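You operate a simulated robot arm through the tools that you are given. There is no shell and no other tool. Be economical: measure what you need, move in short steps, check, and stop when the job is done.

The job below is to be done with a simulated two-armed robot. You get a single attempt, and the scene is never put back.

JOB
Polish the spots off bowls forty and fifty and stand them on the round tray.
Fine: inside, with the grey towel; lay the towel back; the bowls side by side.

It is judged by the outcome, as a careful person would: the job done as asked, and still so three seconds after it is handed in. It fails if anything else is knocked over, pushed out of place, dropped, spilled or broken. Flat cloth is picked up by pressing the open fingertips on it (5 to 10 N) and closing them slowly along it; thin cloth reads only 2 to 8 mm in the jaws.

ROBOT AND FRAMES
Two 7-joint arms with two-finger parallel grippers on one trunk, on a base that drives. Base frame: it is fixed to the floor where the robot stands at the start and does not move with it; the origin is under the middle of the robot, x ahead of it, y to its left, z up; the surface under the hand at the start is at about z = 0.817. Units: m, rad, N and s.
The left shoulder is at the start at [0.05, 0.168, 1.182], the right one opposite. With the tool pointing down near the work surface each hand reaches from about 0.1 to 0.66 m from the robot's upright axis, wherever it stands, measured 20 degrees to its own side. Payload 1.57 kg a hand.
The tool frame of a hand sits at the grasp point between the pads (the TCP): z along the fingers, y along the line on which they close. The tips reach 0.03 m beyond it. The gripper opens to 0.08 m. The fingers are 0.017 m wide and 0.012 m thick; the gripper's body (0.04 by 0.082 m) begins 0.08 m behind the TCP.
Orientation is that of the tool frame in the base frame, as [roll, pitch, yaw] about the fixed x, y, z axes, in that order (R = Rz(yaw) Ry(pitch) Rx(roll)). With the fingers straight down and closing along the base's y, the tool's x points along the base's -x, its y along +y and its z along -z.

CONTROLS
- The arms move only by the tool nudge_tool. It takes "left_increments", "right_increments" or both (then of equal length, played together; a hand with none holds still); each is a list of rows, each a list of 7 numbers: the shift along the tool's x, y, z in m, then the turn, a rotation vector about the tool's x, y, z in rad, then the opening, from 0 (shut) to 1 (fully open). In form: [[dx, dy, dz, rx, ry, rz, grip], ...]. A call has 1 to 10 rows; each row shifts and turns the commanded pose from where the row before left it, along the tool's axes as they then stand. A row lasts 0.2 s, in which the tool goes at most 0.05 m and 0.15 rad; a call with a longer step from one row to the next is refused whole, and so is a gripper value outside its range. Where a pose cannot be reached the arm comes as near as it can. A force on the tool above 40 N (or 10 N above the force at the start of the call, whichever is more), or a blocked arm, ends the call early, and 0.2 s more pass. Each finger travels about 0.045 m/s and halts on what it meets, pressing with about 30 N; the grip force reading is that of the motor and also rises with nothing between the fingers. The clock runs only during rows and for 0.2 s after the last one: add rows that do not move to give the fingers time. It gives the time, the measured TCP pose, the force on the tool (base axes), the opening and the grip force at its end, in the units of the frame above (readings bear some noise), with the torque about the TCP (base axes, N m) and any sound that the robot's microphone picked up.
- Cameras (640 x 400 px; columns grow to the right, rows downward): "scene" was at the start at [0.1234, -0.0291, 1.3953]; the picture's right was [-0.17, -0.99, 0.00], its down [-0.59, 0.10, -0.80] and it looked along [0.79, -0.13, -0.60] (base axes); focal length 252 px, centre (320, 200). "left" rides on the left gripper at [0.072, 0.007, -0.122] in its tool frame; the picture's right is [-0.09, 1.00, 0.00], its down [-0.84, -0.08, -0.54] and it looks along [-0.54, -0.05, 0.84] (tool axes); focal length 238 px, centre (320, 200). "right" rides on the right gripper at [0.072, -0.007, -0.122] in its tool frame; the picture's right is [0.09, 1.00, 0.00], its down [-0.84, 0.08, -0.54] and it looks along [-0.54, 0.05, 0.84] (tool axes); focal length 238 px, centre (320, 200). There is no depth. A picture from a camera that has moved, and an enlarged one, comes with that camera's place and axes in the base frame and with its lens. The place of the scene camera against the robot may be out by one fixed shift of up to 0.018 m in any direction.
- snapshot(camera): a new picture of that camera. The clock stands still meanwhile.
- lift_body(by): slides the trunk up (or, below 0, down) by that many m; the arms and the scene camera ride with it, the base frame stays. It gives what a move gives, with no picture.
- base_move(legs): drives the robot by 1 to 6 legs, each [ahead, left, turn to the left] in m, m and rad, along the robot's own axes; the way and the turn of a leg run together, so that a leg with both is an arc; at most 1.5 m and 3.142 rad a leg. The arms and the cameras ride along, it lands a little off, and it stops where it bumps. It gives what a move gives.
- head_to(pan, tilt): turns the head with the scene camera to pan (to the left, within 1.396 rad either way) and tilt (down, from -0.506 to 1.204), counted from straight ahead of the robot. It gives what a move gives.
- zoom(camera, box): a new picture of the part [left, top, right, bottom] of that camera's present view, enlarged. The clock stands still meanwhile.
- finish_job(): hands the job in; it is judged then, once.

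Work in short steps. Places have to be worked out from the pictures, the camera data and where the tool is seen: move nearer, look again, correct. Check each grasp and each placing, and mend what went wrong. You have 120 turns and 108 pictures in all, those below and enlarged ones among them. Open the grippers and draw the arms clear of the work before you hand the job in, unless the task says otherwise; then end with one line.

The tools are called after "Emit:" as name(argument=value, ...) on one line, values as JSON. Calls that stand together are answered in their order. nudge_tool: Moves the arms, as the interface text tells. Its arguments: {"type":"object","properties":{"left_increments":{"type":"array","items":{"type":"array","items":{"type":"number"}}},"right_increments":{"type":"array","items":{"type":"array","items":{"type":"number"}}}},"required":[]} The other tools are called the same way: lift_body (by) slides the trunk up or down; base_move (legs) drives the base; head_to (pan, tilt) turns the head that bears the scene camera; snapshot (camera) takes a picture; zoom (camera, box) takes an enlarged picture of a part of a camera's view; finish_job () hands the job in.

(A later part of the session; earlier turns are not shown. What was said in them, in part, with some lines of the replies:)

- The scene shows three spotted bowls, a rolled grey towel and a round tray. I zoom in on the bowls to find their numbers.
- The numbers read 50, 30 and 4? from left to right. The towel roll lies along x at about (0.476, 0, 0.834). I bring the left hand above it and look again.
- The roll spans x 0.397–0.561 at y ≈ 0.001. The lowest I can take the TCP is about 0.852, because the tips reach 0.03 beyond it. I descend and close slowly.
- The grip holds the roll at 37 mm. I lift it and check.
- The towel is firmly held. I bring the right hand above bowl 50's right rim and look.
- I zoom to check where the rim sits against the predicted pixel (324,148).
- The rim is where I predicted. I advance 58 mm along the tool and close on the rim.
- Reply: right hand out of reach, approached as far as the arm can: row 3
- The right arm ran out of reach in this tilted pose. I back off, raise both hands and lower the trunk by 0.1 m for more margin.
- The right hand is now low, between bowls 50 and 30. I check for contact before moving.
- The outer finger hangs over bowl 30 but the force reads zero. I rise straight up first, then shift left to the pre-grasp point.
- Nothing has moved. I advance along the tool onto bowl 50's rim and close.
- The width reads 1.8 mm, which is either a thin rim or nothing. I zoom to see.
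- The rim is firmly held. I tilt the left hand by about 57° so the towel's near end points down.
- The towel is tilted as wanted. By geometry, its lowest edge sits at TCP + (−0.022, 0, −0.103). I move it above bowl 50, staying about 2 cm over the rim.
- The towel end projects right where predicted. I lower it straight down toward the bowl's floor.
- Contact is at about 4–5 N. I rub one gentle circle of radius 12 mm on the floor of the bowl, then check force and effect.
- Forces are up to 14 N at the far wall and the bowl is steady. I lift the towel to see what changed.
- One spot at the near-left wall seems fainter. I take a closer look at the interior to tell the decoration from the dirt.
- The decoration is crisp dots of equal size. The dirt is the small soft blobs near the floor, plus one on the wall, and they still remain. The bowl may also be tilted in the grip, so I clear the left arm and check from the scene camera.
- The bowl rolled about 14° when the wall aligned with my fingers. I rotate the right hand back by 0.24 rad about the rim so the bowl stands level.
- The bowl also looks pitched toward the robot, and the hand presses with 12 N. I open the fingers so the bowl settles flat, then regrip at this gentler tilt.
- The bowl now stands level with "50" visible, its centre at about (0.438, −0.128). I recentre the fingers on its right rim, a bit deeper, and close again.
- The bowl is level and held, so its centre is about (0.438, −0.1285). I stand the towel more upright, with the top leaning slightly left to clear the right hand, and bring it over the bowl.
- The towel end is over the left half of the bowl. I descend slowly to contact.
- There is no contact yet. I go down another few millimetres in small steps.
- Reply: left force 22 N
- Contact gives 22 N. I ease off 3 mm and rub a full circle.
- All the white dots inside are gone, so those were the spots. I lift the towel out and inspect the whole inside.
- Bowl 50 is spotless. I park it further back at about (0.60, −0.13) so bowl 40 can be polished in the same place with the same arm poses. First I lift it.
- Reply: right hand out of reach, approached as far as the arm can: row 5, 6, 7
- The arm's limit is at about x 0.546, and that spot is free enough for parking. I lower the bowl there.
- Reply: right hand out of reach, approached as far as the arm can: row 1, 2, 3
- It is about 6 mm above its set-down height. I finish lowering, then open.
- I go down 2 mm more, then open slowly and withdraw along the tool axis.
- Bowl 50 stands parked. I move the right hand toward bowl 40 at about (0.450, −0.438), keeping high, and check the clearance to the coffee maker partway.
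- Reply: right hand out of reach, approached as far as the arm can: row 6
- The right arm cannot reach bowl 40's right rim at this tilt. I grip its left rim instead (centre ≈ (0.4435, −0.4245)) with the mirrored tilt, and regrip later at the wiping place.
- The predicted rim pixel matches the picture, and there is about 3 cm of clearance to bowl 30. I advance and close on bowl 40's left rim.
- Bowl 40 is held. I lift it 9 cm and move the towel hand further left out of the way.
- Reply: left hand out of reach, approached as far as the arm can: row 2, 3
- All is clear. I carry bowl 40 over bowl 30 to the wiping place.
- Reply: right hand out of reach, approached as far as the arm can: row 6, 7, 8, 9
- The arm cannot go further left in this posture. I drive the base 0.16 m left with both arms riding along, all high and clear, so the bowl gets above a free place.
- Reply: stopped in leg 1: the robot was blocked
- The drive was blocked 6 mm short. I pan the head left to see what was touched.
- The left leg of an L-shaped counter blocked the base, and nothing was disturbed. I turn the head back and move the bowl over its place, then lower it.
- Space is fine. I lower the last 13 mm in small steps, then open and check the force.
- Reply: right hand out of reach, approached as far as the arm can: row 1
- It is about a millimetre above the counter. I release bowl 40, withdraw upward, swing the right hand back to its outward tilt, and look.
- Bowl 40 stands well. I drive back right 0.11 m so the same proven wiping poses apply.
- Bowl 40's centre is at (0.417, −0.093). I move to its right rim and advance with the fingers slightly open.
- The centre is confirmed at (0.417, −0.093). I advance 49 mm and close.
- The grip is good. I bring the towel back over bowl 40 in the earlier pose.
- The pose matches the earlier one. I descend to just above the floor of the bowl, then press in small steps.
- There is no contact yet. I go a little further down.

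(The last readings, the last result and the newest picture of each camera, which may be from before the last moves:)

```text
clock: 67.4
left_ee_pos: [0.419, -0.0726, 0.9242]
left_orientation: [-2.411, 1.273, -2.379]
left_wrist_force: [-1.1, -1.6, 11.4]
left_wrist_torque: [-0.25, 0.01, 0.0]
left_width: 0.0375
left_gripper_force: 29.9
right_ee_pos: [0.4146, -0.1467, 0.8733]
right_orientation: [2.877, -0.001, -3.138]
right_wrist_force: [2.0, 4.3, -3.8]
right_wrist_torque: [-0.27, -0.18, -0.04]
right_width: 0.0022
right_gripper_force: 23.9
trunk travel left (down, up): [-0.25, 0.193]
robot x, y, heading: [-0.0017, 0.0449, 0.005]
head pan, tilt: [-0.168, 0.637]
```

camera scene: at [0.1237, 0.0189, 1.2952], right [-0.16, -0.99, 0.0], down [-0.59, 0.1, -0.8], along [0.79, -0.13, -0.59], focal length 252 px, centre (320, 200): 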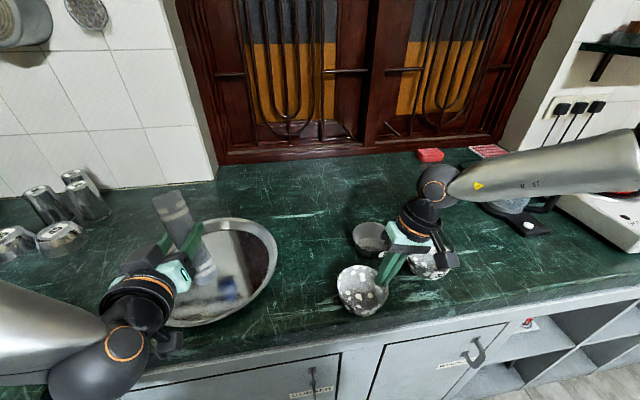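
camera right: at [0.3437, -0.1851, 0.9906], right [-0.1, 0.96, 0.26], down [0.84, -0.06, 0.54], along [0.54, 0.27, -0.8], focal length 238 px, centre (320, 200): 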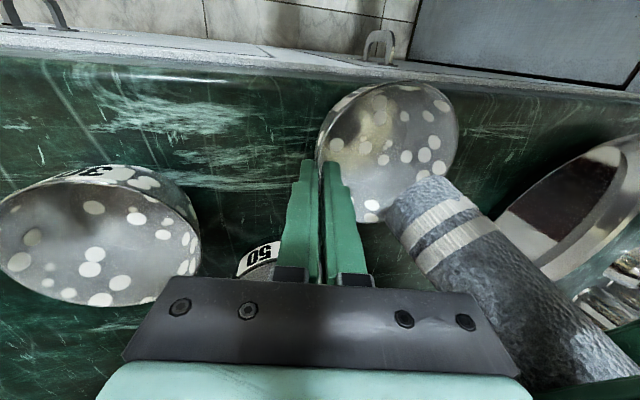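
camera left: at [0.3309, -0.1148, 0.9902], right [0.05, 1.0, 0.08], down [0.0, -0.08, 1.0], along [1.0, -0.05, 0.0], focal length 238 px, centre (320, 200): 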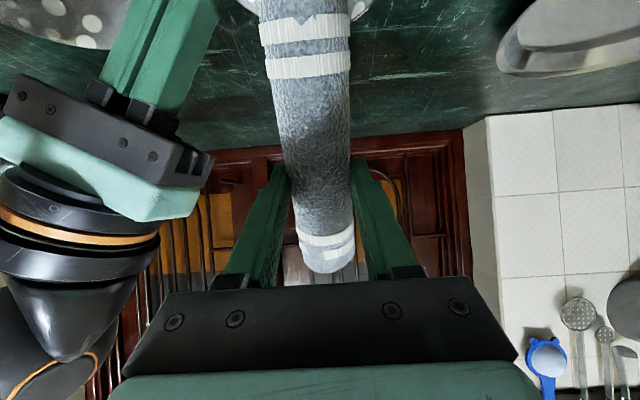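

The contact is 11 N, which is right. I rub one full circle.

Emit:
nudge_tool(left_increments=[[-0.0026, -0.0005, 0.0117, 0, 0, 0, 0], [-0.001, 0.0085, -0.0034, 0, 0, 0, 0], [0.0011, 0.0038, -0.0083, 0, 0, 0, 0], [0.0025, -0.003, -0.0083, 0, 0, 0, 0], [0.0025, -0.0082, -0.0034, 0, 0, 0, 0], [0.001, -0.0085, 0.0034, 0, 0, 0, 0], [-0.0011, -0.0038, 0.0083, 0, 0, 0, 0], [-0.0025, 0.003, 0.0083, 0, 0, 0, 0], [-0.0025, 0.0082, 0.0034, 0, 0, 0, 0]])

Emit:
zoom(camera="right", box=[300, 60, 480, 200])

```text
clock: 69.4
left_ee_pos: [0.4286, -0.074, 0.9223]
left_orientation: [-2.409, 1.268, -2.384]
left_wrist_force: [-4.8, -8.4, 14.1]
left_wrist_torque: [-0.83, 0.25, -0.17]
left_width: 0.0375
left_gripper_force: 29.9
right_ee_pos: [0.4152, -0.1456, 0.8757]
right_orientation: [2.876, 0.003, -3.14]
right_wrist_force: [5.4, 4.4, -4.5]
right_wrist_torque: [-0.32, 0.03, -0.17]
right_width: 0.0023
right_gripper_force: 24.1
trunk travel left (down, up): [-0.25, 0.193]
robot x, y, heading: [0.001, 0.0483, 0.005]
head pan, tilt: [-0.168, 0.637]
```

```text
2.86 times, centred on (390, 130) of right
camera zoom: at [0.3435, -0.1848, 0.9909], right [-0.1, 0.96, 0.26], down [0.84, -0.07, 0.54], along [0.54, 0.27, -0.8], focal length 681 px, centre (120, 400)
```

zoom: 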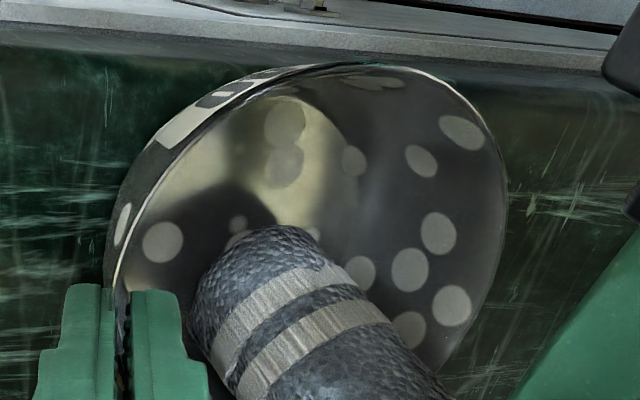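

The spots are still there. Bowl 50 got two rounds in total, so I rub another full circle.

Emit:
nudge_tool(left_increments=[[-0.001, 0.0085, -0.0034, 0, 0, 0, 0], [0.0011, 0.0038, -0.0083, 0, 0, 0, 0], [0.0025, -0.003, -0.0083, 0, 0, 0, 0], [0.0025, -0.0082, -0.0034, 0, 0, 0, 0], [0.001, -0.0085, 0.0034, 0, 0, 0, 0], [-0.0011, -0.0038, 0.0083, 0, 0, 0, 0], [-0.0025, 0.003, 0.0083, 0, 0, 0, 0], [-0.0025, 0.0082, 0.0034, 0, 0, 0, 0]])

Emit:
zoom(camera="right", box=[300, 60, 480, 200])

```text
clock: 71.2
left_ee_pos: [0.4306, -0.075, 0.9238]
left_orientation: [-2.425, 1.269, -2.397]
left_wrist_force: [-4.0, -5.0, 2.5]
left_wrist_torque: [-0.36, 0.3, -0.2]
left_width: 0.0374
left_gripper_force: 30.1
right_ee_pos: [0.4151, -0.1465, 0.8756]
right_orientation: [2.877, 0.003, -3.139]
right_wrist_force: [4.7, 5.7, -2.3]
right_wrist_torque: [-0.07, -0.01, -0.12]
right_width: 0.0018
right_gripper_force: 23.8
trunk travel left (down, up): [-0.25, 0.193]
robot x, y, heading: [-0.0027, 0.0494, 0.007]
head pan, tilt: [-0.168, 0.637]
```

```text
2.86 times, centred on (390, 130) of right
camera zoom: at [0.3441, -0.1847, 0.9906], right [-0.1, 0.96, 0.26], down [0.84, -0.07, 0.55], along [0.54, 0.27, -0.8], focal length 681 px, centre (120, 400)
```

zoom: 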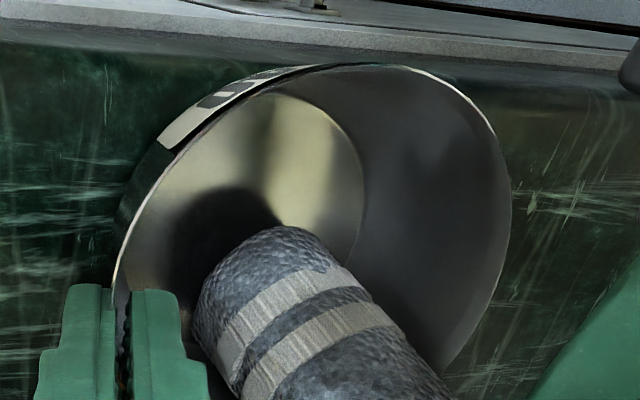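

Bowl 40 is clean inside. I lift the towel out and move it up toward its old place, starting to turn it back level.

Emit:
nudge_tool(left_increments=[[0.0026, 0.0005, -0.0117, 0, 0, 0, 0], [-0.0287, -0.0058, -0.0066, 0, 0, 0, 0], [-0.0387, -0.0078, -0.0086, 0, 0, 0, 0], [-0.0126, 0.0236, 0.0249, 0, 0, 0, 0], [-0.0126, 0.0236, 0.0249, 0, 0, 0, 0], [-0.0126, 0.0236, 0.0249, 0, 0, 0, 0], [0, 0, 0, 0, 0, 0.1, 0], [0, 0, 0, 0, 0, 0.1, 0], [0, 0, 0, 0, 0.14, 0, 0], [0, 0, 0, 0, 0.14, 0, 0]])

Emit:
zoom(camera="right", box=[280, 50, 500, 250])

```text
clock: 73.4
left_ee_pos: [0.4974, 0.0047, 0.998]
left_orientation: [3.138, 1.067, -3.136]
left_wrist_force: [0.3, 0.9, -0.6]
left_wrist_torque: [0.01, -0.01, 0.02]
left_width: 0.0377
left_gripper_force: 30.0
right_ee_pos: [0.415, -0.148, 0.8748]
right_orientation: [2.877, 0.0, -3.136]
right_wrist_force: [0.0, 0.6, 0.0]
right_wrist_torque: [-0.04, 0.04, 0.0]
right_width: 0.0018
right_gripper_force: 23.7
trunk travel left (down, up): [-0.25, 0.193]
robot x, y, heading: [-0.0017, 0.0486, 0.007]
head pan, tilt: [-0.168, 0.637]
```

```text
2.00 times, centred on (390, 150) of right
camera zoom: at [0.3437, -0.1851, 0.9906], right [-0.1, 0.96, 0.26], down [0.84, -0.06, 0.54], along [0.54, 0.27, -0.8], focal length 477 px, centre (180, 300)
```

zoom: 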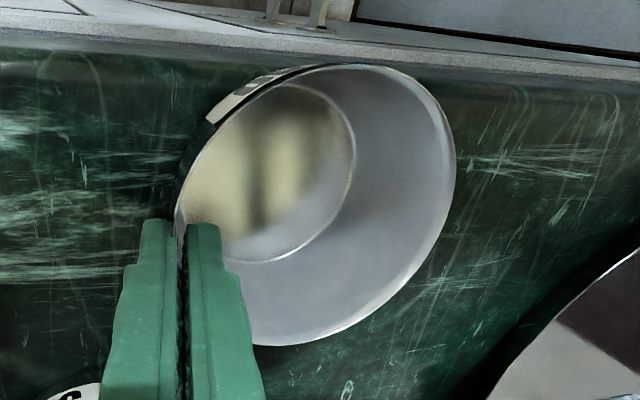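

The bowl is spotless. I finish levelling the towel.

Emit:
nudge_tool(left_increments=[[0, 0, 0, 0, 0.148, 0, 0], [0, 0, 0, 0, 0.148, 0, 0], [0, 0, 0, 0, 0.148, 0, 0], [0, 0, 0, 0, 0.148, 0, 0], [0, 0, 0, 0, 0.148, 0, 0], [0, 0, 0, 0, 0.148, 0, 0], [0, 0, 0, 0, 0.148, 0, 0], [0, 0, 0, 0, 0.03, 0, 0], [0, 0, 0, 0, 0, 0, 0]])

Emit:
snapshot(camera="left")

```text
clock: 75.4
left_ee_pos: [0.4956, 0.0041, 0.9996]
left_orientation: [-3.141, 0.0, -3.132]
left_wrist_force: [0.3, 0.2, -1.0]
left_wrist_torque: [0.01, 0.02, -0.01]
left_width: 0.0377
left_gripper_force: 30.1
right_ee_pos: [0.4142, -0.1467, 0.8744]
right_orientation: [2.88, 0.0, -3.138]
right_wrist_force: [-0.9, 0.2, 0.5]
right_wrist_torque: [-0.04, -0.01, 0.0]
right_width: 0.0018
right_gripper_force: 23.6
trunk travel left (down, up): [-0.25, 0.193]
robot x, y, heading: [0.0046, 0.048, 0.009]
head pan, tilt: [-0.168, 0.637]
```

```text
46 pictures are left
camera left: at [0.4243, 0.0097, 1.1204], right [0.08, 1.0, 0.0], down [0.84, -0.07, 0.54], along [0.54, -0.04, -0.84], focal length 238 px, centre (320, 200)
```

left: 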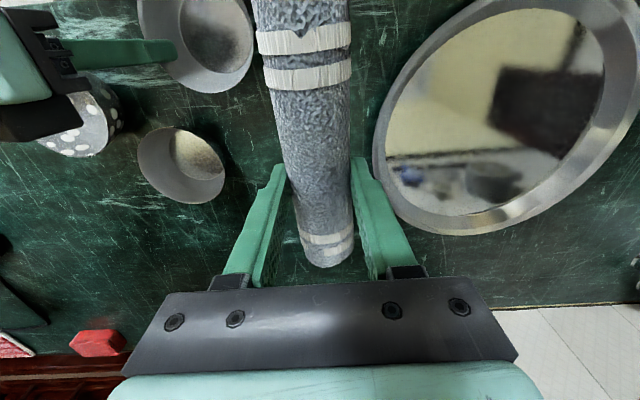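

The towel is level over its old place. I lower it to the counter.

Emit:
nudge_tool(left_increments=[[0, -0.002, 0.04, 0, 0, 0, 0], [0, 0, 0.04, 0, 0, 0, 0], [0, 0, 0.04, 0, 0, 0, 0], [0, 0, 0.018, 0, 0, 0, 0], [0, 0, 0.004, 0, 0, 0, 0], [0, 0, 0.002, 0, 0, 0, 0], [0, 0, 0, 0, 0, 0, 0]])

```text
clock: 77.0
left_ee_pos: [0.4948, 0.0026, 0.8572]
left_orientation: [-3.141, 0.005, -3.132]
left_wrist_force: [-6.8, 0.7, 14.1]
left_wrist_torque: [0.06, -0.8, 0.04]
left_width: 0.0376
left_gripper_force: 30.0
right_ee_pos: [0.4133, -0.1469, 0.8759]
right_orientation: [2.879, 0.003, -3.137]
right_wrist_force: [-0.7, -0.1, 0.1]
right_wrist_torque: [-0.04, 0.01, 0.0]
right_width: 0.002
right_gripper_force: 23.9
trunk travel left (down, up): [-0.25, 0.193]
robot x, y, heading: [0.0047, 0.0481, 0.002]
head pan, tilt: [-0.168, 0.637]
```

It is down with 14 N. I ease off slightly, open the fingers and rise.

Emit:
nudge_tool(left_increments=[[0, 0, -0.002, 0, 0, 0, 0], [0, 0, 0, 0, 0, 0, 0.4], [0, 0, 0, 0, 0, 0, 0.55], [0, 0, 0, 0, 0, 0, 0.65], [0, 0, 0, 0, 0, 0, 0.75], [0, 0, -0.02, 0, 0, 0, 0.75], [0, 0, -0.04, 0, 0, 0, 0.75], [0, 0, -0.045, 0, 0, 0, 0.75], [0, 0, 0, 0, 0, 0, 0.75]])

Emit:
snapshot(camera="left")

```text
clock: 79.0
left_ee_pos: [0.4977, 0.002, 0.963]
left_orientation: [3.141, 0.002, -3.134]
left_wrist_force: [0.5, 0.1, 0.8]
left_wrist_torque: [-0.03, 0.01, 0.0]
left_width: 0.06
left_gripper_force: 0.0
right_ee_pos: [0.4155, -0.1472, 0.8738]
right_orientation: [2.879, -0.001, -3.138]
right_wrist_force: [0.0, -0.5, -0.8]
right_wrist_torque: [-0.04, 0.02, 0.0]
right_width: 0.0017
right_gripper_force: 23.6
trunk travel left (down, up): [-0.25, 0.193]
robot x, y, heading: [0.0008, 0.0505, 0.004]
head pan, tilt: [-0.168, 0.637]
```

```text
45 pictures are left
camera left: at [0.4256, 0.0073, 1.0845], right [0.08, 1.0, 0.0], down [0.84, -0.07, 0.54], along [0.54, -0.04, -0.84], focal length 238 px, centre (320, 200)
```

left: 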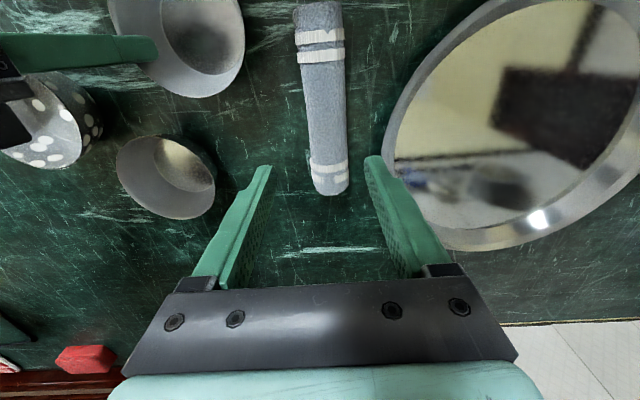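

The towel lies back as found. I raise the left hand and move it above the tray for a clean look at its position.

Emit:
nudge_tool(left_increments=[[0, 0, -0.04, 0, 0, 0, 0.6], [0.01, 0.03, -0.025, 0, 0, 0, 0.6], [0.01, 0.03, -0.025, 0, 0, 0, 0.6], [0.01, 0.03, -0.025, 0, 0, 0, 0.6], [0.01, 0.03, -0.025, 0, 0, 0, 0.6], [0.015, 0.035, -0.025, 0, 0, 0, 0.6], [0.015, 0.035, -0.025, 0, 0, 0, 0.6], [0, 0.03, 0, 0, 0, 0, 0.6], [0, 0, 0, 0, 0, 0, 0.6]])

Emit:
snapshot(camera="left")

Emit:
snapshot(camera="scene")

```text
clock: 81.0
left_ee_pos: [0.4217, 0.2229, 1.1527]
left_orientation: [-3.141, 0.001, -3.131]
left_wrist_force: [-0.2, 0.5, -0.1]
left_wrist_torque: [0.01, 0.0, 0.0]
left_width: 0.0481
left_gripper_force: 0.0
right_ee_pos: [0.4158, -0.1456, 0.8743]
right_orientation: [2.879, 0.0, -3.136]
right_wrist_force: [-0.3, 0.0, 0.0]
right_wrist_torque: [-0.02, -0.02, 0.01]
right_width: 0.002
right_gripper_force: 23.5
trunk travel left (down, up): [-0.25, 0.193]
robot x, y, heading: [0.0031, 0.0462, 0.006]
head pan, tilt: [-0.168, 0.637]
```

```text
44 pictures are left
camera left: at [0.3505, 0.2287, 1.2735], right [0.08, 1.0, 0.0], down [0.84, -0.07, 0.54], along [0.54, -0.04, -0.84], focal length 238 px, centre (320, 200)
```

left: 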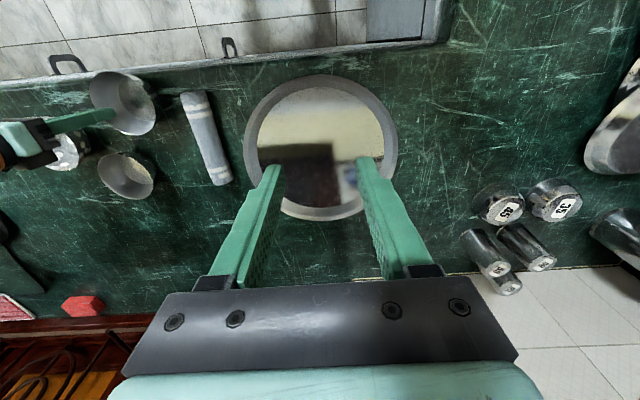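

```text
43 pictures are left
camera scene: at [0.1236, 0.0188, 1.2953], right [-0.16, -0.99, 0.0], down [-0.59, 0.1, -0.8], along [0.79, -0.13, -0.59], focal length 252 px, centre (320, 200)
```

scene: 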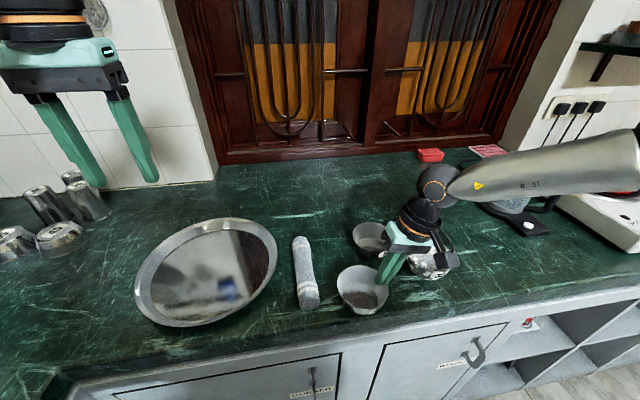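

The tray centre is about (0.535, 0.22) with inner radius about 0.12. Slots at x = 0.51, y = 0.166 and 0.274 fit both bowls side by side. I lift bowl 40 with the right hand and check it.

Emit:
nudge_tool(right_increments=[[0, 0.0051, -0.0193, 0, 0, 0, 0], [0, 0.0077, -0.029, 0, 0, 0, 0], [0, 0.0103, -0.0386, 0, 0, 0, 0], [0, 0, 0, 0, 0, 0, 0]])

Emit:
base_move(legs=[[0, 0.095, 0]])

Emit:
snapshot(camera="scene")

```text
clock: 82.0
left_ee_pos: [0.4228, 0.2227, 1.1535]
left_orientation: [-3.14, 0.001, -3.134]
left_wrist_force: [-0.9, -0.5, -0.4]
left_wrist_torque: [0.01, 0.02, -0.01]
left_width: 0.0479
left_gripper_force: 0.1
right_ee_pos: [0.4123, -0.1448, 0.9653]
right_orientation: [2.877, -0.003, -3.139]
right_wrist_force: [-1.0, -1.2, 0.4]
right_wrist_torque: [-0.02, -0.04, 0.02]
right_width: 0.002
right_gripper_force: 23.4
trunk travel left (down, up): [-0.25, 0.193]
robot x, y, heading: [-0.0006, 0.0488, 0.004]
head pan, tilt: [-0.168, 0.637]
```

```text
clock: 83.5
left_ee_pos: [0.4213, 0.3179, 1.1517]
left_orientation: [-3.141, 0.001, -3.131]
left_wrist_force: [-0.1, -0.1, -0.8]
left_wrist_torque: [-0.01, -0.02, 0.02]
left_width: 0.0477
left_gripper_force: 0.0
right_ee_pos: [0.4118, -0.0523, 0.9645]
right_orientation: [2.878, -0.001, -3.137]
right_wrist_force: [0.0, -0.9, -0.3]
right_wrist_torque: [-0.06, -0.03, -0.02]
right_width: 0.0021
right_gripper_force: 23.6
trunk travel left (down, up): [-0.25, 0.193]
robot x, y, heading: [0.0021, 0.1423, 0.006]
head pan, tilt: [-0.168, 0.637]
```

```text
42 pictures are left
camera scene: at [0.1234, 0.1138, 1.2953], right [-0.16, -0.99, 0.0], down [-0.59, 0.1, -0.8], along [0.79, -0.13, -0.59], focal length 252 px, centre (320, 200)
```

scene: 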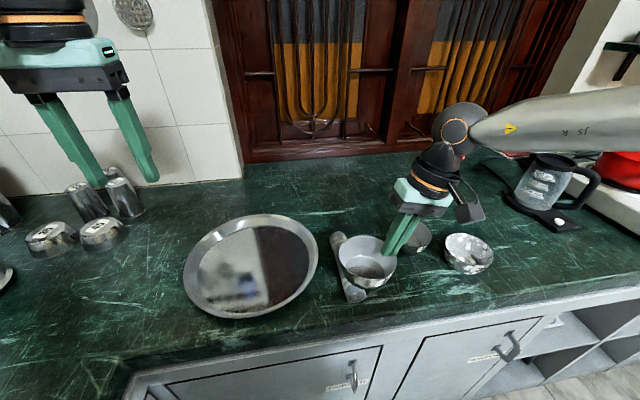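

Bowl 40 hangs level. I carry it over the tray's right half.

Emit:
nudge_tool(right_increments=[[-0.01, 0.0319, 0.0085, 0, 0, 0, 0], [-0.02, 0.0319, 0.0085, 0, 0, 0, 0], [-0.022, 0.0319, 0.0085, 0, 0, 0, 0], [-0.022, 0.0319, 0.0085, 0, 0, 0, 0], [-0.024, 0.0319, 0.0085, 0, 0, 0, 0], [0, 0, 0, 0, 0, 0, 0]])

Emit:
snapshot(camera="scene")

Emit:
snapshot(camera="left")

```text
clock: 84.9
left_ee_pos: [0.4221, 0.3185, 1.1519]
left_orientation: [-3.141, 0.002, -3.13]
left_wrist_force: [0.6, -0.1, 0.8]
left_wrist_torque: [-0.02, -0.01, -0.03]
left_width: 0.0479
left_gripper_force: 0.1
right_ee_pos: [0.4627, 0.0461, 0.9633]
right_orientation: [2.876, 0.001, -3.137]
right_wrist_force: [-0.5, 0.1, -0.9]
right_wrist_torque: [-0.05, 0.0, 0.0]
right_width: 0.0021
right_gripper_force: 23.8
right hand out of reach, approached as far as the arm can: row 3, 4, 5
trunk travel left (down, up): [-0.25, 0.193]
robot x, y, heading: [-0.002, 0.1423, 0.003]
head pan, tilt: [-0.168, 0.637]
```

```text
41 pictures are left
camera scene: at [0.1234, 0.1135, 1.2953], right [-0.16, -0.99, 0.0], down [-0.59, 0.1, -0.8], along [0.79, -0.13, -0.59], focal length 252 px, centre (320, 200)
```

scene: 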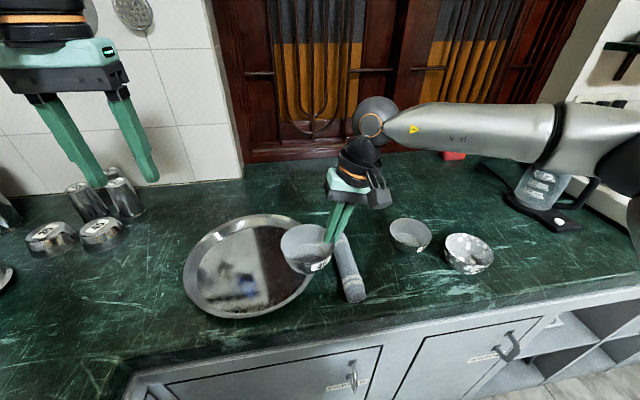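

```text
40 pictures are left
camera left: at [0.3503, 0.3231, 1.2734], right [0.08, 1.0, 0.0], down [0.84, -0.07, 0.54], along [0.54, -0.04, -0.84], focal length 238 px, centre (320, 200)
```

left: 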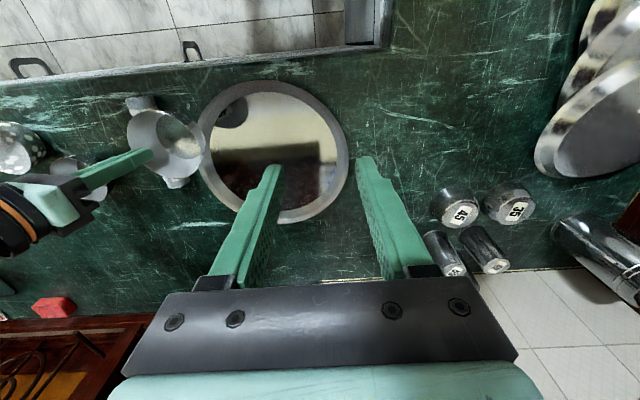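

The right arm cannot reach further left, but if the robot turns left by 0.5 rad the tray comes into its comfortable zone. Both hands are high, so I turn.

Emit:
base_move(legs=[[0, 0, 0.5]])

Emit:
snapshot(camera="scene")

```text
clock: 86.7
left_ee_pos: [0.2848, 0.5002, 1.1531]
left_orientation: [-3.141, 0.001, -2.628]
left_wrist_force: [0.3, -0.7, 0.2]
left_wrist_torque: [0.04, 0.0, 0.02]
left_width: 0.0476
left_gripper_force: 0.1
right_ee_pos: [0.4504, 0.2819, 0.9645]
right_orientation: [2.877, -0.001, -2.635]
right_wrist_force: [0.1, -0.5, -0.8]
right_wrist_torque: [-0.02, -0.03, 0.01]
right_width: 0.002
right_gripper_force: 23.2
trunk travel left (down, up): [-0.25, 0.193]
robot x, y, heading: [-0.0027, 0.141, 0.502]
head pan, tilt: [-0.168, 0.637]
```

```text
39 pictures are left
camera scene: at [0.1145, 0.1762, 1.2953], right [0.33, -0.94, 0.0], down [-0.56, -0.2, -0.8], along [0.76, 0.27, -0.59], focal length 252 px, centre (320, 200)
```

scene: 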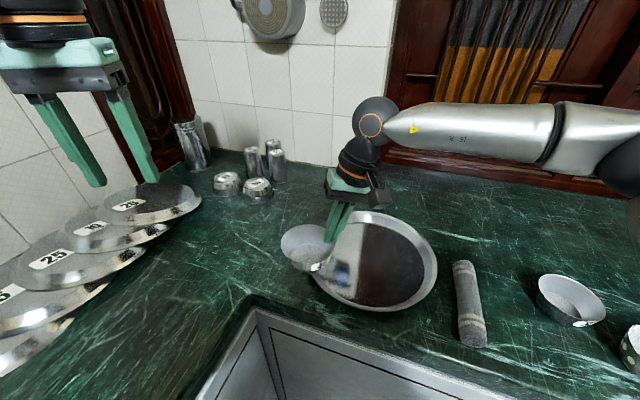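

The bowl is now at about (0.425, 0.328). I shift it to the left slot (0.51, 0.274) above the tray and look.

Emit:
nudge_tool(right_increments=[[-0.0162, -0.0284, -0.0076, 0, 0, 0, 0], [-0.0162, -0.0284, -0.0076, 0, 0, 0, 0], [-0.0162, -0.0284, -0.0076, 0, 0, 0, 0], [0, -0.009, 0.0338, 0, 0, 0, 0], [0, 0, 0, 0, 0, 0, 0]])

Emit:
zoom(camera="scene", box=[240, 170, 480, 320])

Emit:
snapshot(camera="right")

```text
clock: 87.9
left_ee_pos: [0.2846, 0.5006, 1.1518]
left_orientation: [3.141, 0.001, -2.627]
left_wrist_force: [-0.4, -0.1, -0.1]
left_wrist_torque: [-0.03, -0.01, 0.02]
left_width: 0.0479
left_gripper_force: 0.0
right_ee_pos: [0.5372, 0.2269, 0.9289]
right_orientation: [2.876, 0.0, -2.633]
right_wrist_force: [0.0, -0.8, -0.9]
right_wrist_torque: [-0.03, -0.03, -0.01]
right_width: 0.0018
right_gripper_force: 23.6
trunk travel left (down, up): [-0.25, 0.193]
robot x, y, heading: [0.0011, 0.1446, 0.506]
head pan, tilt: [-0.168, 0.637]
```

```text
2.67 times, centred on (360, 245) of scene
camera zoom: at [0.1145, 0.1761, 1.2953], right [0.33, -0.94, 0.0], down [-0.56, -0.2, -0.8], along [0.76, 0.27, -0.59], focal length 671 px, centre (213, 80)
```

zoom: 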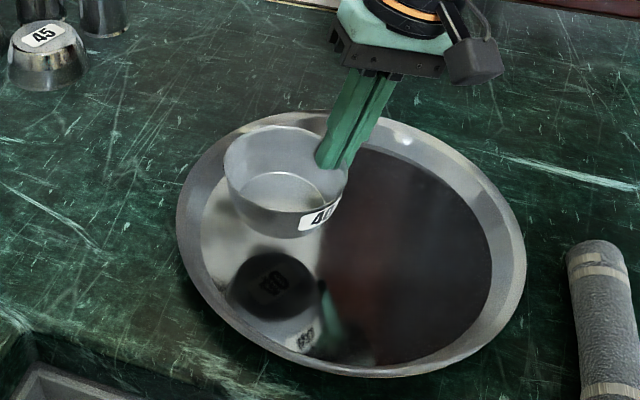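

```text
37 pictures are left
camera right: at [0.493, 0.1592, 1.0442], right [-0.55, 0.8, 0.26], down [0.76, 0.35, 0.54], along [0.34, 0.5, -0.8], focal length 238 px, centre (320, 200)
```

right: 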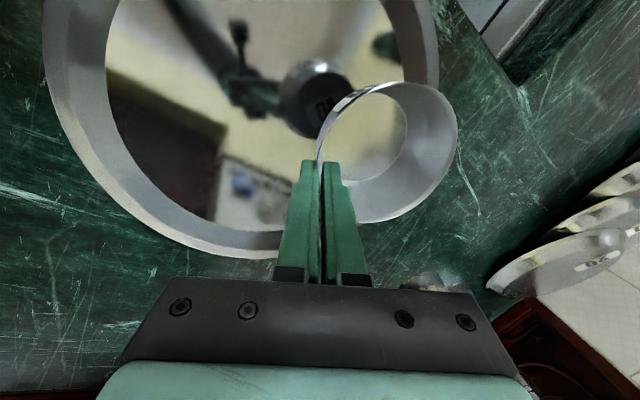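

The mirror image in the tray shows the bowl is above the left part of the flat floor, well inside the rim. I lower it gently.

Emit:
nudge_tool(right_increments=[[0, -0.0064, 0.0242, 0, 0, 0, 0], [0, -0.0039, 0.0145, 0, 0, 0, 0], [0, -0.0013, 0.0048, 0, 0, 0, 0], [0, -0.0008, 0.003, 0, 0, 0, 0], [0, 0, 0, 0, 0, 0, 0]])

Emit:
zoom(camera="scene", box=[260, 170, 460, 300])

```text
clock: 89.1
left_ee_pos: [0.2832, 0.5006, 1.153]
left_orientation: [3.141, 0.002, -2.628]
left_wrist_force: [0.1, 0.5, 0.1]
left_wrist_torque: [0.04, -0.03, -0.01]
left_width: 0.0482
left_gripper_force: 0.1
right_ee_pos: [0.535, 0.229, 0.8806]
right_orientation: [2.877, 0.001, -2.634]
right_wrist_force: [-0.5, -0.1, -0.4]
right_wrist_torque: [-0.07, -0.03, -0.02]
right_width: 0.0019
right_gripper_force: 23.7
trunk travel left (down, up): [-0.25, 0.193]
robot x, y, heading: [0.0022, 0.1404, 0.507]
head pan, tilt: [-0.168, 0.637]
```

```text
3.08 times, centred on (360, 235) of scene
camera zoom: at [0.1146, 0.1761, 1.2953], right [0.33, -0.94, 0.0], down [-0.56, -0.2, -0.8], along [0.76, 0.27, -0.59], focal length 774 px, centre (197, 92)
```

zoom: 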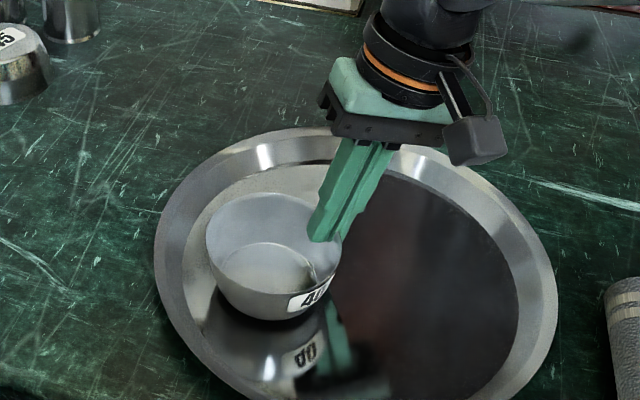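

It is nearly touching its reflection. I go down a little more and watch the force.

Emit:
nudge_tool(right_increments=[[0, -0.0005, 0.0019, 0, 0, 0, 0], [0, -0.0005, 0.0019, 0, 0, 0, 0], [0, 0, 0, 0, 0, 0, 0]])

```text
clock: 89.9
left_ee_pos: [0.2845, 0.499, 1.1534]
left_orientation: [3.142, 0.002, -2.628]
left_wrist_force: [-0.5, 1.2, 1.0]
left_wrist_torque: [0.0, -0.02, -0.03]
left_width: 0.0479
left_gripper_force: 0.0
right_ee_pos: [0.5366, 0.2301, 0.8778]
right_orientation: [2.876, 0.003, -2.635]
right_wrist_force: [1.5, -2.2, 9.2]
right_wrist_torque: [-0.01, 0.0, -0.01]
right_width: 0.0017
right_gripper_force: 23.5
trunk travel left (down, up): [-0.25, 0.193]
robot x, y, heading: [-0.0029, 0.1429, 0.511]
head pan, tilt: [-0.168, 0.637]
```

Contact reads 9 N, so the bowl is down. I ease off 1 mm, open slowly and withdraw along the tool axis.

Emit:
nudge_tool(right_increments=[[0, 0.0003, -0.001, 0, 0, 0, 0], [0, 0, 0, 0, 0, 0, 0.1], [0, 0, 0, 0, 0, 0, 0.2], [0, 0, 0, 0, 0, 0, 0.25], [0, 0, 0, 0, 0, 0, 0.25], [0, 0, -0.02, 0, 0, 0, 0.25], [0, 0, -0.03, 0, 0, 0, 0.25], [0, 0, -0.04, 0, 0, 0, 0.25], [0, 0, -0.03, 0, 0, 0, 0.25]])

Emit:
snapshot(camera="scene")

```text
clock: 91.9
left_ee_pos: [0.2837, 0.5001, 1.1518]
left_orientation: [3.14, 0.002, -2.628]
left_wrist_force: [-0.5, -0.2, 1.0]
left_wrist_torque: [-0.01, -0.01, -0.01]
left_width: 0.048
left_gripper_force: 0.0
right_ee_pos: [0.5524, 0.2012, 0.995]
right_orientation: [2.876, -0.001, -2.634]
right_wrist_force: [-0.4, -0.1, 0.4]
right_wrist_torque: [-0.03, -0.01, 0.01]
right_width: 0.0199
right_gripper_force: 0.2
trunk travel left (down, up): [-0.25, 0.193]
robot x, y, heading: [-0.0013, 0.143, 0.507]
head pan, tilt: [-0.168, 0.637]
```

```text
35 pictures are left
camera scene: at [0.1143, 0.1761, 1.2953], right [0.33, -0.94, 0.0], down [-0.56, -0.2, -0.8], along [0.76, 0.27, -0.59], focal length 252 px, centre (320, 200)
```

scene: 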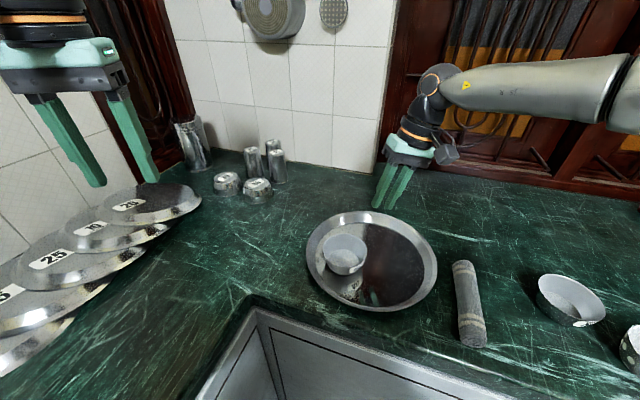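

Bowl 40 stands on the tray. With both hands high, I turn back and drive right to fetch bowl 50.

Emit:
base_move(legs=[[0, 0, -0.507], [0, -0.142, 0]])

Emit:
snapshot(camera="right")

Emit:
snapshot(camera="scene")

```text
clock: 95.3
left_ee_pos: [0.4225, 0.1688, 1.1526]
left_orientation: [3.14, 0.003, 3.136]
left_wrist_force: [-0.3, 0.2, 0.7]
left_wrist_torque: [0.0, -0.01, -0.02]
left_width: 0.0479
left_gripper_force: 0.1
right_ee_pos: [0.5089, -0.224, 0.9941]
right_orientation: [2.876, -0.001, 3.131]
right_wrist_force: [0.3, -0.7, -0.5]
right_wrist_torque: [0.04, -0.02, -0.02]
right_width: 0.02
right_gripper_force: 0.0
trunk travel left (down, up): [-0.25, 0.193]
robot x, y, heading: [-0.0035, 0.002, -0.016]
head pan, tilt: [-0.168, 0.637]
```

```text
34 pictures are left
camera right: at [0.4358, -0.2609, 1.1099], right [-0.08, 0.96, 0.26], down [0.84, -0.08, 0.54], along [0.54, 0.26, -0.8], focal length 238 px, centre (320, 200)
```

right: 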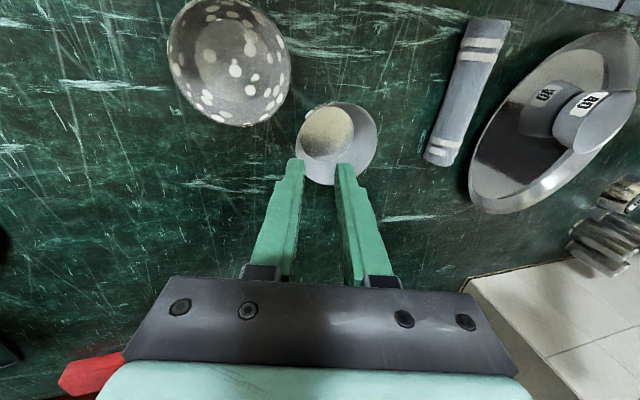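

```text
33 pictures are left
camera scene: at [0.1211, -0.0318, 1.2953], right [-0.18, -0.98, 0.0], down [-0.59, 0.11, -0.8], along [0.79, -0.14, -0.59], focal length 252 px, centre (320, 200)
```

scene: 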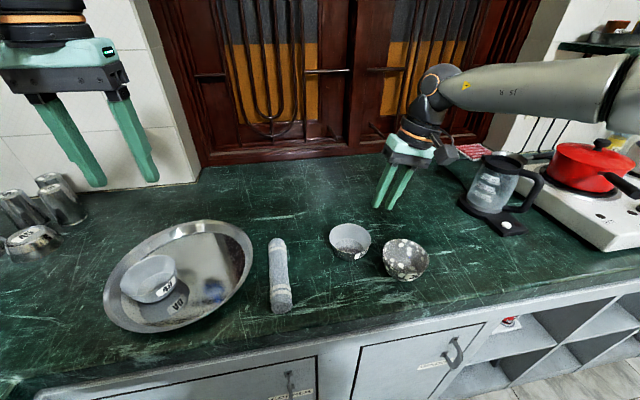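

Bowl 50 is at (0.527, −0.164). I approach its right rim as before and check alignment before closing.

Emit:
nudge_tool(right_increments=[[-0.009, -0.0122, 0.02, 0, 0, 0, 0.4], [-0.009, -0.0122, 0.02, 0, 0, 0, 0.4], [0, 0, 0.03, 0, 0, 0, 0.4], [0, 0, 0, 0, 0, 0, 0.4]])

Emit:
zoom(camera="right", box=[240, 60, 460, 220])

```text
clock: 96.3
left_ee_pos: [0.4231, 0.169, 1.152]
left_orientation: [-3.14, 0.002, 3.137]
left_wrist_force: [0.5, 0.2, 0.4]
left_wrist_torque: [-0.03, 0.01, -0.02]
left_width: 0.0478
left_gripper_force: 0.0
right_ee_pos: [0.524, -0.2289, 0.9198]
right_orientation: [2.876, -0.001, 3.132]
right_wrist_force: [0.7, 0.8, 0.3]
right_wrist_torque: [0.01, 0.0, -0.03]
right_width: 0.032
right_gripper_force: 0.1
trunk travel left (down, up): [-0.25, 0.193]
robot x, y, heading: [-0.0005, -0.0021, -0.013]
head pan, tilt: [-0.168, 0.637]
```

```text
2.50 times, centred on (350, 140) of right
camera zoom: at [0.4508, -0.265, 1.0364], right [-0.08, 0.96, 0.26], down [0.84, -0.08, 0.54], along [0.54, 0.26, -0.8], focal length 596 px, centre (245, 350)
```

zoom: 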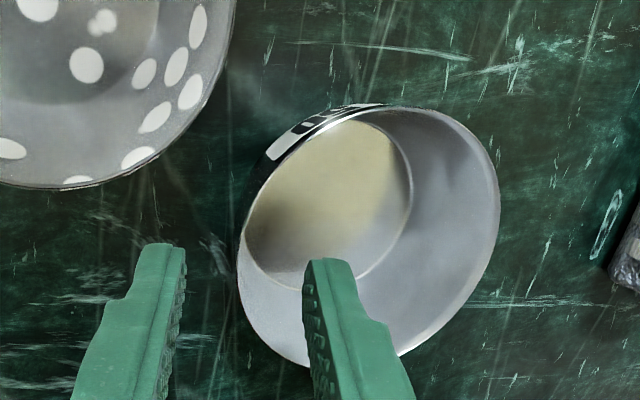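

The centre refines to (0.525, −0.167). I advance 48 mm and close.

Emit:
nudge_tool(right_increments=[[0, -0.0018, 0.024, 0, 0, 0, 0.4], [0, -0.0017, 0.024, 0, 0, 0, 0.4], [0, 0, 0, 0, 0, 0, 0.25], [0, 0, 0, 0, 0, 0, 0.15], [0, 0, 0, 0, 0, 0, 0.05], [0, 0, 0, 0, 0, 0, 0], [0, 0, 0, 0, 0, 0, 0]])

Emit:
zoom(camera="right", box=[240, 60, 500, 240])

```text
clock: 97.9
left_ee_pos: [0.4233, 0.1685, 1.1527]
left_orientation: [-3.141, 0.002, 3.135]
left_wrist_force: [0.0, -0.3, -0.2]
left_wrist_torque: [0.01, -0.02, 0.03]
left_width: 0.0479
left_gripper_force: 0.1
right_ee_pos: [0.5237, -0.218, 0.8737]
right_orientation: [2.876, 0.001, 3.131]
right_wrist_force: [-0.1, 0.0, 0.1]
right_wrist_torque: [-0.02, -0.03, 0.01]
right_width: 0.0019
right_gripper_force: 23.4
trunk travel left (down, up): [-0.25, 0.193]
robot x, y, heading: [-0.0039, -0.0028, -0.012]
head pan, tilt: [-0.168, 0.637]
```

```text
2.22 times, centred on (370, 150) of right
camera zoom: at [0.4521, -0.2554, 0.99], right [-0.08, 0.96, 0.26], down [0.84, -0.08, 0.54], along [0.54, 0.26, -0.8], focal length 530 px, centre (209, 311)
```

zoom: 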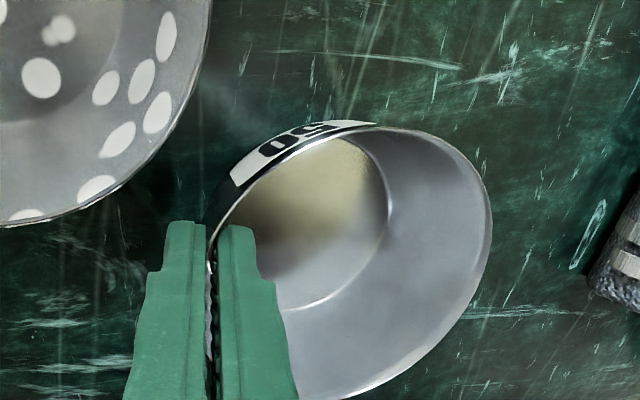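

Bowl 50 is held. I lift it 9 cm and pull it back a little, then drive left and turn 0.3 rad left.

Emit:
nudge_tool(right_increments=[[0, 0.0051, -0.0193, 0, 0, 0, 0], [0.008, 0.0077, -0.029, 0, 0, 0, 0], [0.016, 0.0103, -0.0386, 0, 0, 0, 0], [0.02, 0, 0, 0, 0, 0, 0], [0, 0, 0, 0, 0, 0, 0]])

Emit:
base_move(legs=[[0, 0.14, 0], [0, 0, 0.31]])

Emit:
snapshot(camera="scene")

```text
clock: 99.1
left_ee_pos: [0.4226, 0.1686, 1.1529]
left_orientation: [3.14, 0.001, 3.136]
left_wrist_force: [0.3, -0.6, -0.2]
left_wrist_torque: [0.02, 0.02, -0.01]
left_width: 0.0482
left_gripper_force: 0.0
right_ee_pos: [0.4835, -0.2196, 0.9657]
right_orientation: [2.877, -0.002, 3.13]
right_wrist_force: [-0.1, -0.5, -0.6]
right_wrist_torque: [0.0, 0.07, -0.02]
right_width: 0.002
right_gripper_force: 24.1
trunk travel left (down, up): [-0.25, 0.193]
robot x, y, heading: [-0.0003, -0.0041, -0.013]
head pan, tilt: [-0.168, 0.637]
```

```text
clock: 102.0
left_ee_pos: [0.3498, 0.4322, 1.1514]
left_orientation: [-3.141, 0.001, -2.829]
left_wrist_force: [0.4, 0.2, -0.1]
left_wrist_torque: [-0.02, -0.02, 0.03]
left_width: 0.048
left_gripper_force: 0.0
right_ee_pos: [0.5284, 0.0828, 0.965]
right_orientation: [2.878, 0.0, -2.835]
right_wrist_force: [0.0, -0.2, -0.7]
right_wrist_torque: [-0.05, -0.01, 0.0]
right_width: 0.0019
right_gripper_force: 23.6
trunk travel left (down, up): [-0.25, 0.193]
robot x, y, heading: [-0.0023, 0.1401, 0.301]
head pan, tilt: [-0.168, 0.637]
```

```text
30 pictures are left
camera scene: at [0.121, 0.1482, 1.2953], right [0.14, -0.99, 0.0], down [-0.59, -0.08, -0.8], along [0.8, 0.11, -0.59], focal length 252 px, centre (320, 200)
```

scene: 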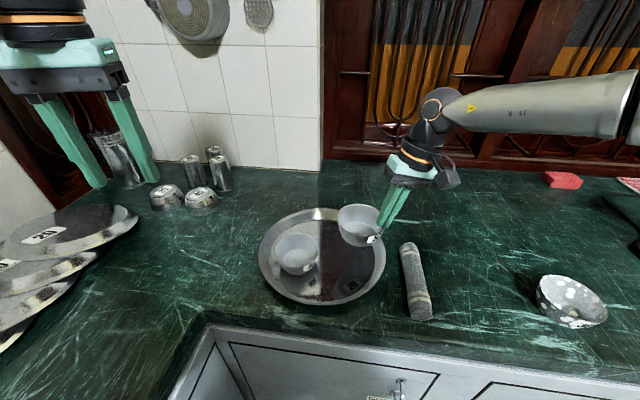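

The bowl is at about (0.512, 0.133). I shift it to (0.513, 0.160), lower partway and check the gap to bowl 40.

Emit:
nudge_tool(right_increments=[[-0.0086, 0.0244, 0.0065, 0, 0, 0, 0], [0, -0.0051, 0.0193, 0, 0, 0, 0], [0, -0.0051, 0.0193, 0, 0, 0, 0], [0, 0, 0, 0, 0, 0, 0]])

Emit:
zoom(camera="scene", box=[240, 190, 440, 320])

Emit:
snapshot(camera="right")

```text
clock: 103.0
left_ee_pos: [0.3493, 0.433, 1.1522]
left_orientation: [3.141, 0.002, -2.831]
left_wrist_force: [0.0, -0.9, 0.2]
left_wrist_torque: [-0.02, -0.01, 0.0]
left_width: 0.0479
left_gripper_force: 0.0
right_ee_pos: [0.5285, 0.1085, 0.9234]
right_orientation: [2.877, 0.0, -2.834]
right_wrist_force: [-0.1, -0.4, -0.5]
right_wrist_torque: [-0.05, 0.01, 0.01]
right_width: 0.0018
right_gripper_force: 23.8
trunk travel left (down, up): [-0.25, 0.193]
robot x, y, heading: [0.002, 0.1369, 0.303]
head pan, tilt: [-0.168, 0.637]
```

```text
3.08 times, centred on (340, 255) of scene
camera zoom: at [0.121, 0.148, 1.2953], right [0.14, -0.99, 0.0], down [-0.59, -0.08, -0.8], along [0.8, 0.11, -0.59], focal length 774 px, centre (258, 31)
```

zoom: 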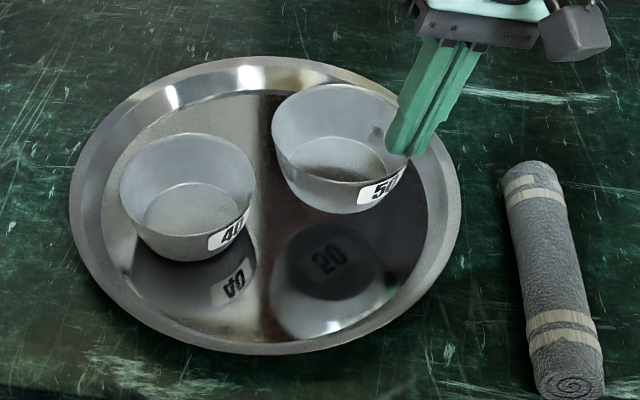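

```text
28 pictures are left
camera right: at [0.4711, 0.0506, 1.0397], right [-0.38, 0.89, 0.26], down [0.82, 0.19, 0.54], along [0.43, 0.42, -0.8], focal length 238 px, centre (320, 200)
```

right: 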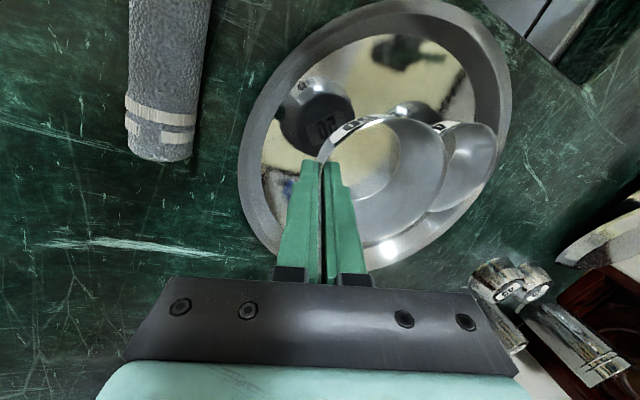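

Once lowered, bowl 50 will stand about 0.106 m from bowl 40, side by side with a small gap and inside the tray's flat floor. I lower it.

Emit:
nudge_tool(right_increments=[[0, -0.0051, 0.0193, 0, 0, 0, 0], [0, -0.0039, 0.0145, 0, 0, 0, 0], [0, -0.0013, 0.0048, 0, 0, 0, 0], [0, -0.0008, 0.0029, 0, 0, 0, 0], [0, 0, 0, 0, 0, 0, 0]])

Emit:
zoom(camera="scene", box=[240, 190, 440, 320])

```text
clock: 104.2
left_ee_pos: [0.3488, 0.432, 1.1526]
left_orientation: [-3.141, 0.001, -2.829]
left_wrist_force: [-0.5, 1.0, 0.3]
left_wrist_torque: [0.05, 0.04, -0.01]
left_width: 0.0479
left_gripper_force: 0.0
right_ee_pos: [0.5291, 0.1076, 0.8837]
right_orientation: [2.876, -0.001, -2.835]
right_wrist_force: [0.2, 0.6, -1.4]
right_wrist_torque: [-0.02, -0.03, 0.02]
right_width: 0.0018
right_gripper_force: 23.5
trunk travel left (down, up): [-0.25, 0.193]
robot x, y, heading: [0.0024, 0.1372, 0.301]
head pan, tilt: [-0.168, 0.637]
```

```text
3.08 times, centred on (340, 255) of scene
camera zoom: at [0.1211, 0.148, 1.2953], right [0.14, -0.99, 0.0], down [-0.59, -0.08, -0.8], along [0.8, 0.11, -0.59], focal length 774 px, centre (258, 31)
```

zoom: 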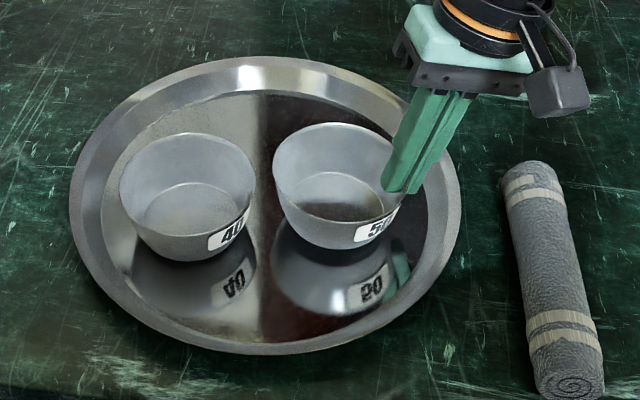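

The gap to bowl 40 is clear. I go down the last few millimetres.

Emit:
nudge_tool(right_increments=[[0, -0.0008, 0.003, 0, 0, 0, 0], [0, -0.0005, 0.0019, 0, 0, 0, 0], [0, -0.0003, 0.001, 0, 0, 0, 0], [0, 0, 0, 0, 0, 0, 0]])

```text
clock: 105.2
left_ee_pos: [0.3504, 0.4319, 1.1536]
left_orientation: [3.141, 0.002, -2.83]
left_wrist_force: [0.8, 0.0, 0.1]
left_wrist_torque: [0.0, 0.01, -0.01]
left_width: 0.0481
left_gripper_force: 0.1
right_ee_pos: [0.529, 0.1088, 0.8785]
right_orientation: [2.877, 0.001, -2.835]
right_wrist_force: [-2.0, -0.1, 1.5]
right_wrist_torque: [-0.02, -0.02, 0.04]
right_width: 0.0019
right_gripper_force: 23.8
trunk travel left (down, up): [-0.25, 0.193]
robot x, y, heading: [-0.0003, 0.136, 0.303]
head pan, tilt: [-0.168, 0.637]
```

Contact is just beginning. I go 1 mm further, then open slowly and withdraw.

Emit:
nudge_tool(right_increments=[[0, -0.0003, 0.001, 0, 0, 0, 0], [0, 0, 0, 0, 0, 0, 0.1], [0, 0, 0, 0, 0, 0, 0.2], [0, 0, 0, 0, 0, 0, 0.25], [0, 0, 0, 0, 0, 0, 0.25], [0, 0, -0.02, 0, 0, 0, 0.25], [0, 0, -0.03, 0, 0, 0, 0.25], [0, 0, -0.04, 0, 0, 0, 0.25], [0, 0, -0.04, 0, 0, 0, 0.25]])

Emit:
snapshot(camera="scene")

Emit:
snapshot(camera="right")

```text
clock: 107.2
left_ee_pos: [0.3491, 0.4317, 1.153]
left_orientation: [-3.141, 0.001, -2.83]
left_wrist_force: [-0.2, -0.3, 0.1]
left_wrist_torque: [0.0, 0.0, 0.01]
left_width: 0.0482
left_gripper_force: 0.1
right_ee_pos: [0.5382, 0.081, 1.0034]
right_orientation: [2.875, -0.001, -2.835]
right_wrist_force: [-0.5, 0.1, -0.3]
right_wrist_torque: [0.01, 0.01, -0.03]
right_width: 0.0198
right_gripper_force: 0.2
trunk travel left (down, up): [-0.25, 0.193]
robot x, y, heading: [-0.0031, 0.1379, 0.307]
head pan, tilt: [-0.168, 0.637]
```

```text
26 pictures are left
camera scene: at [0.1208, 0.148, 1.2953], right [0.14, -0.99, 0.0], down [-0.59, -0.08, -0.8], along [0.8, 0.11, -0.59], focal length 252 px, centre (320, 200)
```

scene: 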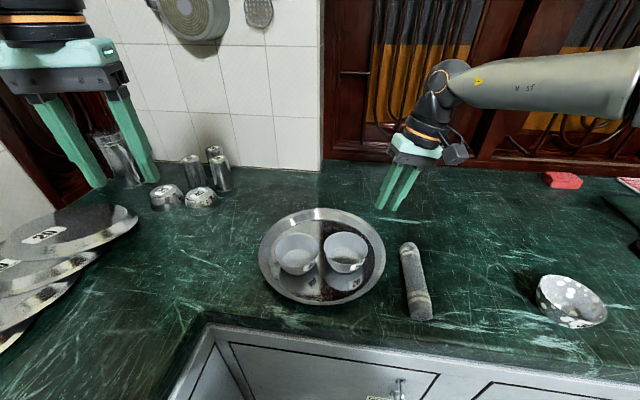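

```text
25 pictures are left
camera right: at [0.4818, 0.022, 1.1178], right [-0.38, 0.89, 0.26], down [0.82, 0.19, 0.54], along [0.43, 0.42, -0.8], focal length 238 px, centre (320, 200)
```

right: 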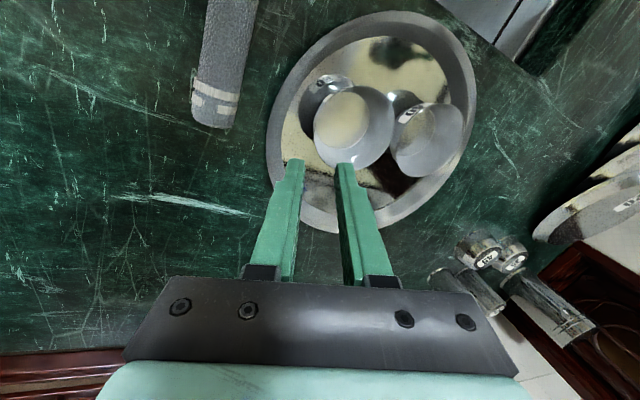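

Both bowls stand side by side on the tray. I draw the right hand further up and away with both grippers open, and take a last close look.

Emit:
nudge_tool(right_increments=[[0.01, -0.02, -0.035, 0, 0, 0, 0.6], [0.01, -0.02, -0.035, 0, 0, 0, 0.8], [0.01, -0.02, -0.035, 0, 0, 0, 1], [0, 0, 0, 0, 0, 0, 1], [0, 0, 0, 0, 0, 0, 1]], left_increments=[[0, 0, 0, 0, 0, 0, 0.8], [0, 0, 0, 0, 0, 0, 1], [0, 0, 0, 0, 0, 0, 1], [0, 0, 0, 0, 0, 0, 1], [0, 0, 0, 0, 0, 0, 1]])

Emit:
zoom(camera="scene", box=[240, 190, 440, 320])

```text
clock: 108.4
left_ee_pos: [0.349, 0.4316, 1.1519]
left_orientation: [3.141, 0.002, -2.827]
left_wrist_force: [-0.5, -0.3, -0.4]
left_wrist_torque: [0.01, -0.03, 0.01]
left_width: 0.08
left_gripper_force: 0.1
right_ee_pos: [0.5365, -0.0152, 1.0876]
right_orientation: [2.876, 0.0, -2.834]
right_wrist_force: [-0.1, 0.2, -0.3]
right_wrist_torque: [0.0, -0.02, 0.0]
right_width: 0.08
right_gripper_force: 0.1
trunk travel left (down, up): [-0.25, 0.193]
robot x, y, heading: [-0.0025, 0.1359, 0.307]
head pan, tilt: [-0.168, 0.637]
```

```text
3.08 times, centred on (340, 255) of scene
camera zoom: at [0.121, 0.148, 1.2953], right [0.14, -0.99, 0.0], down [-0.59, -0.08, -0.8], along [0.8, 0.11, -0.59], focal length 774 px, centre (258, 31)
```

zoom: 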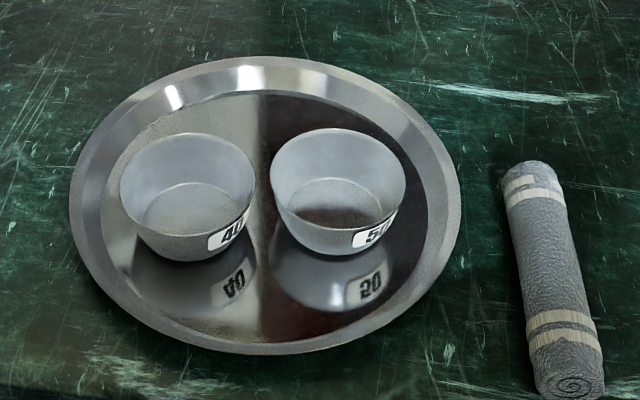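

Bowls 40 and 50 are clean and upright side by side on the tray, the towel is back in its place, and the arms are clear. I hand the job in.

Emit:
finish_job()

```text
The job is handed in.
```

Bowls forty and fifty are polished clean inside and stand side by side on the round tray; the grey towel is back where it lay, and bowl thirty was left unpolished.
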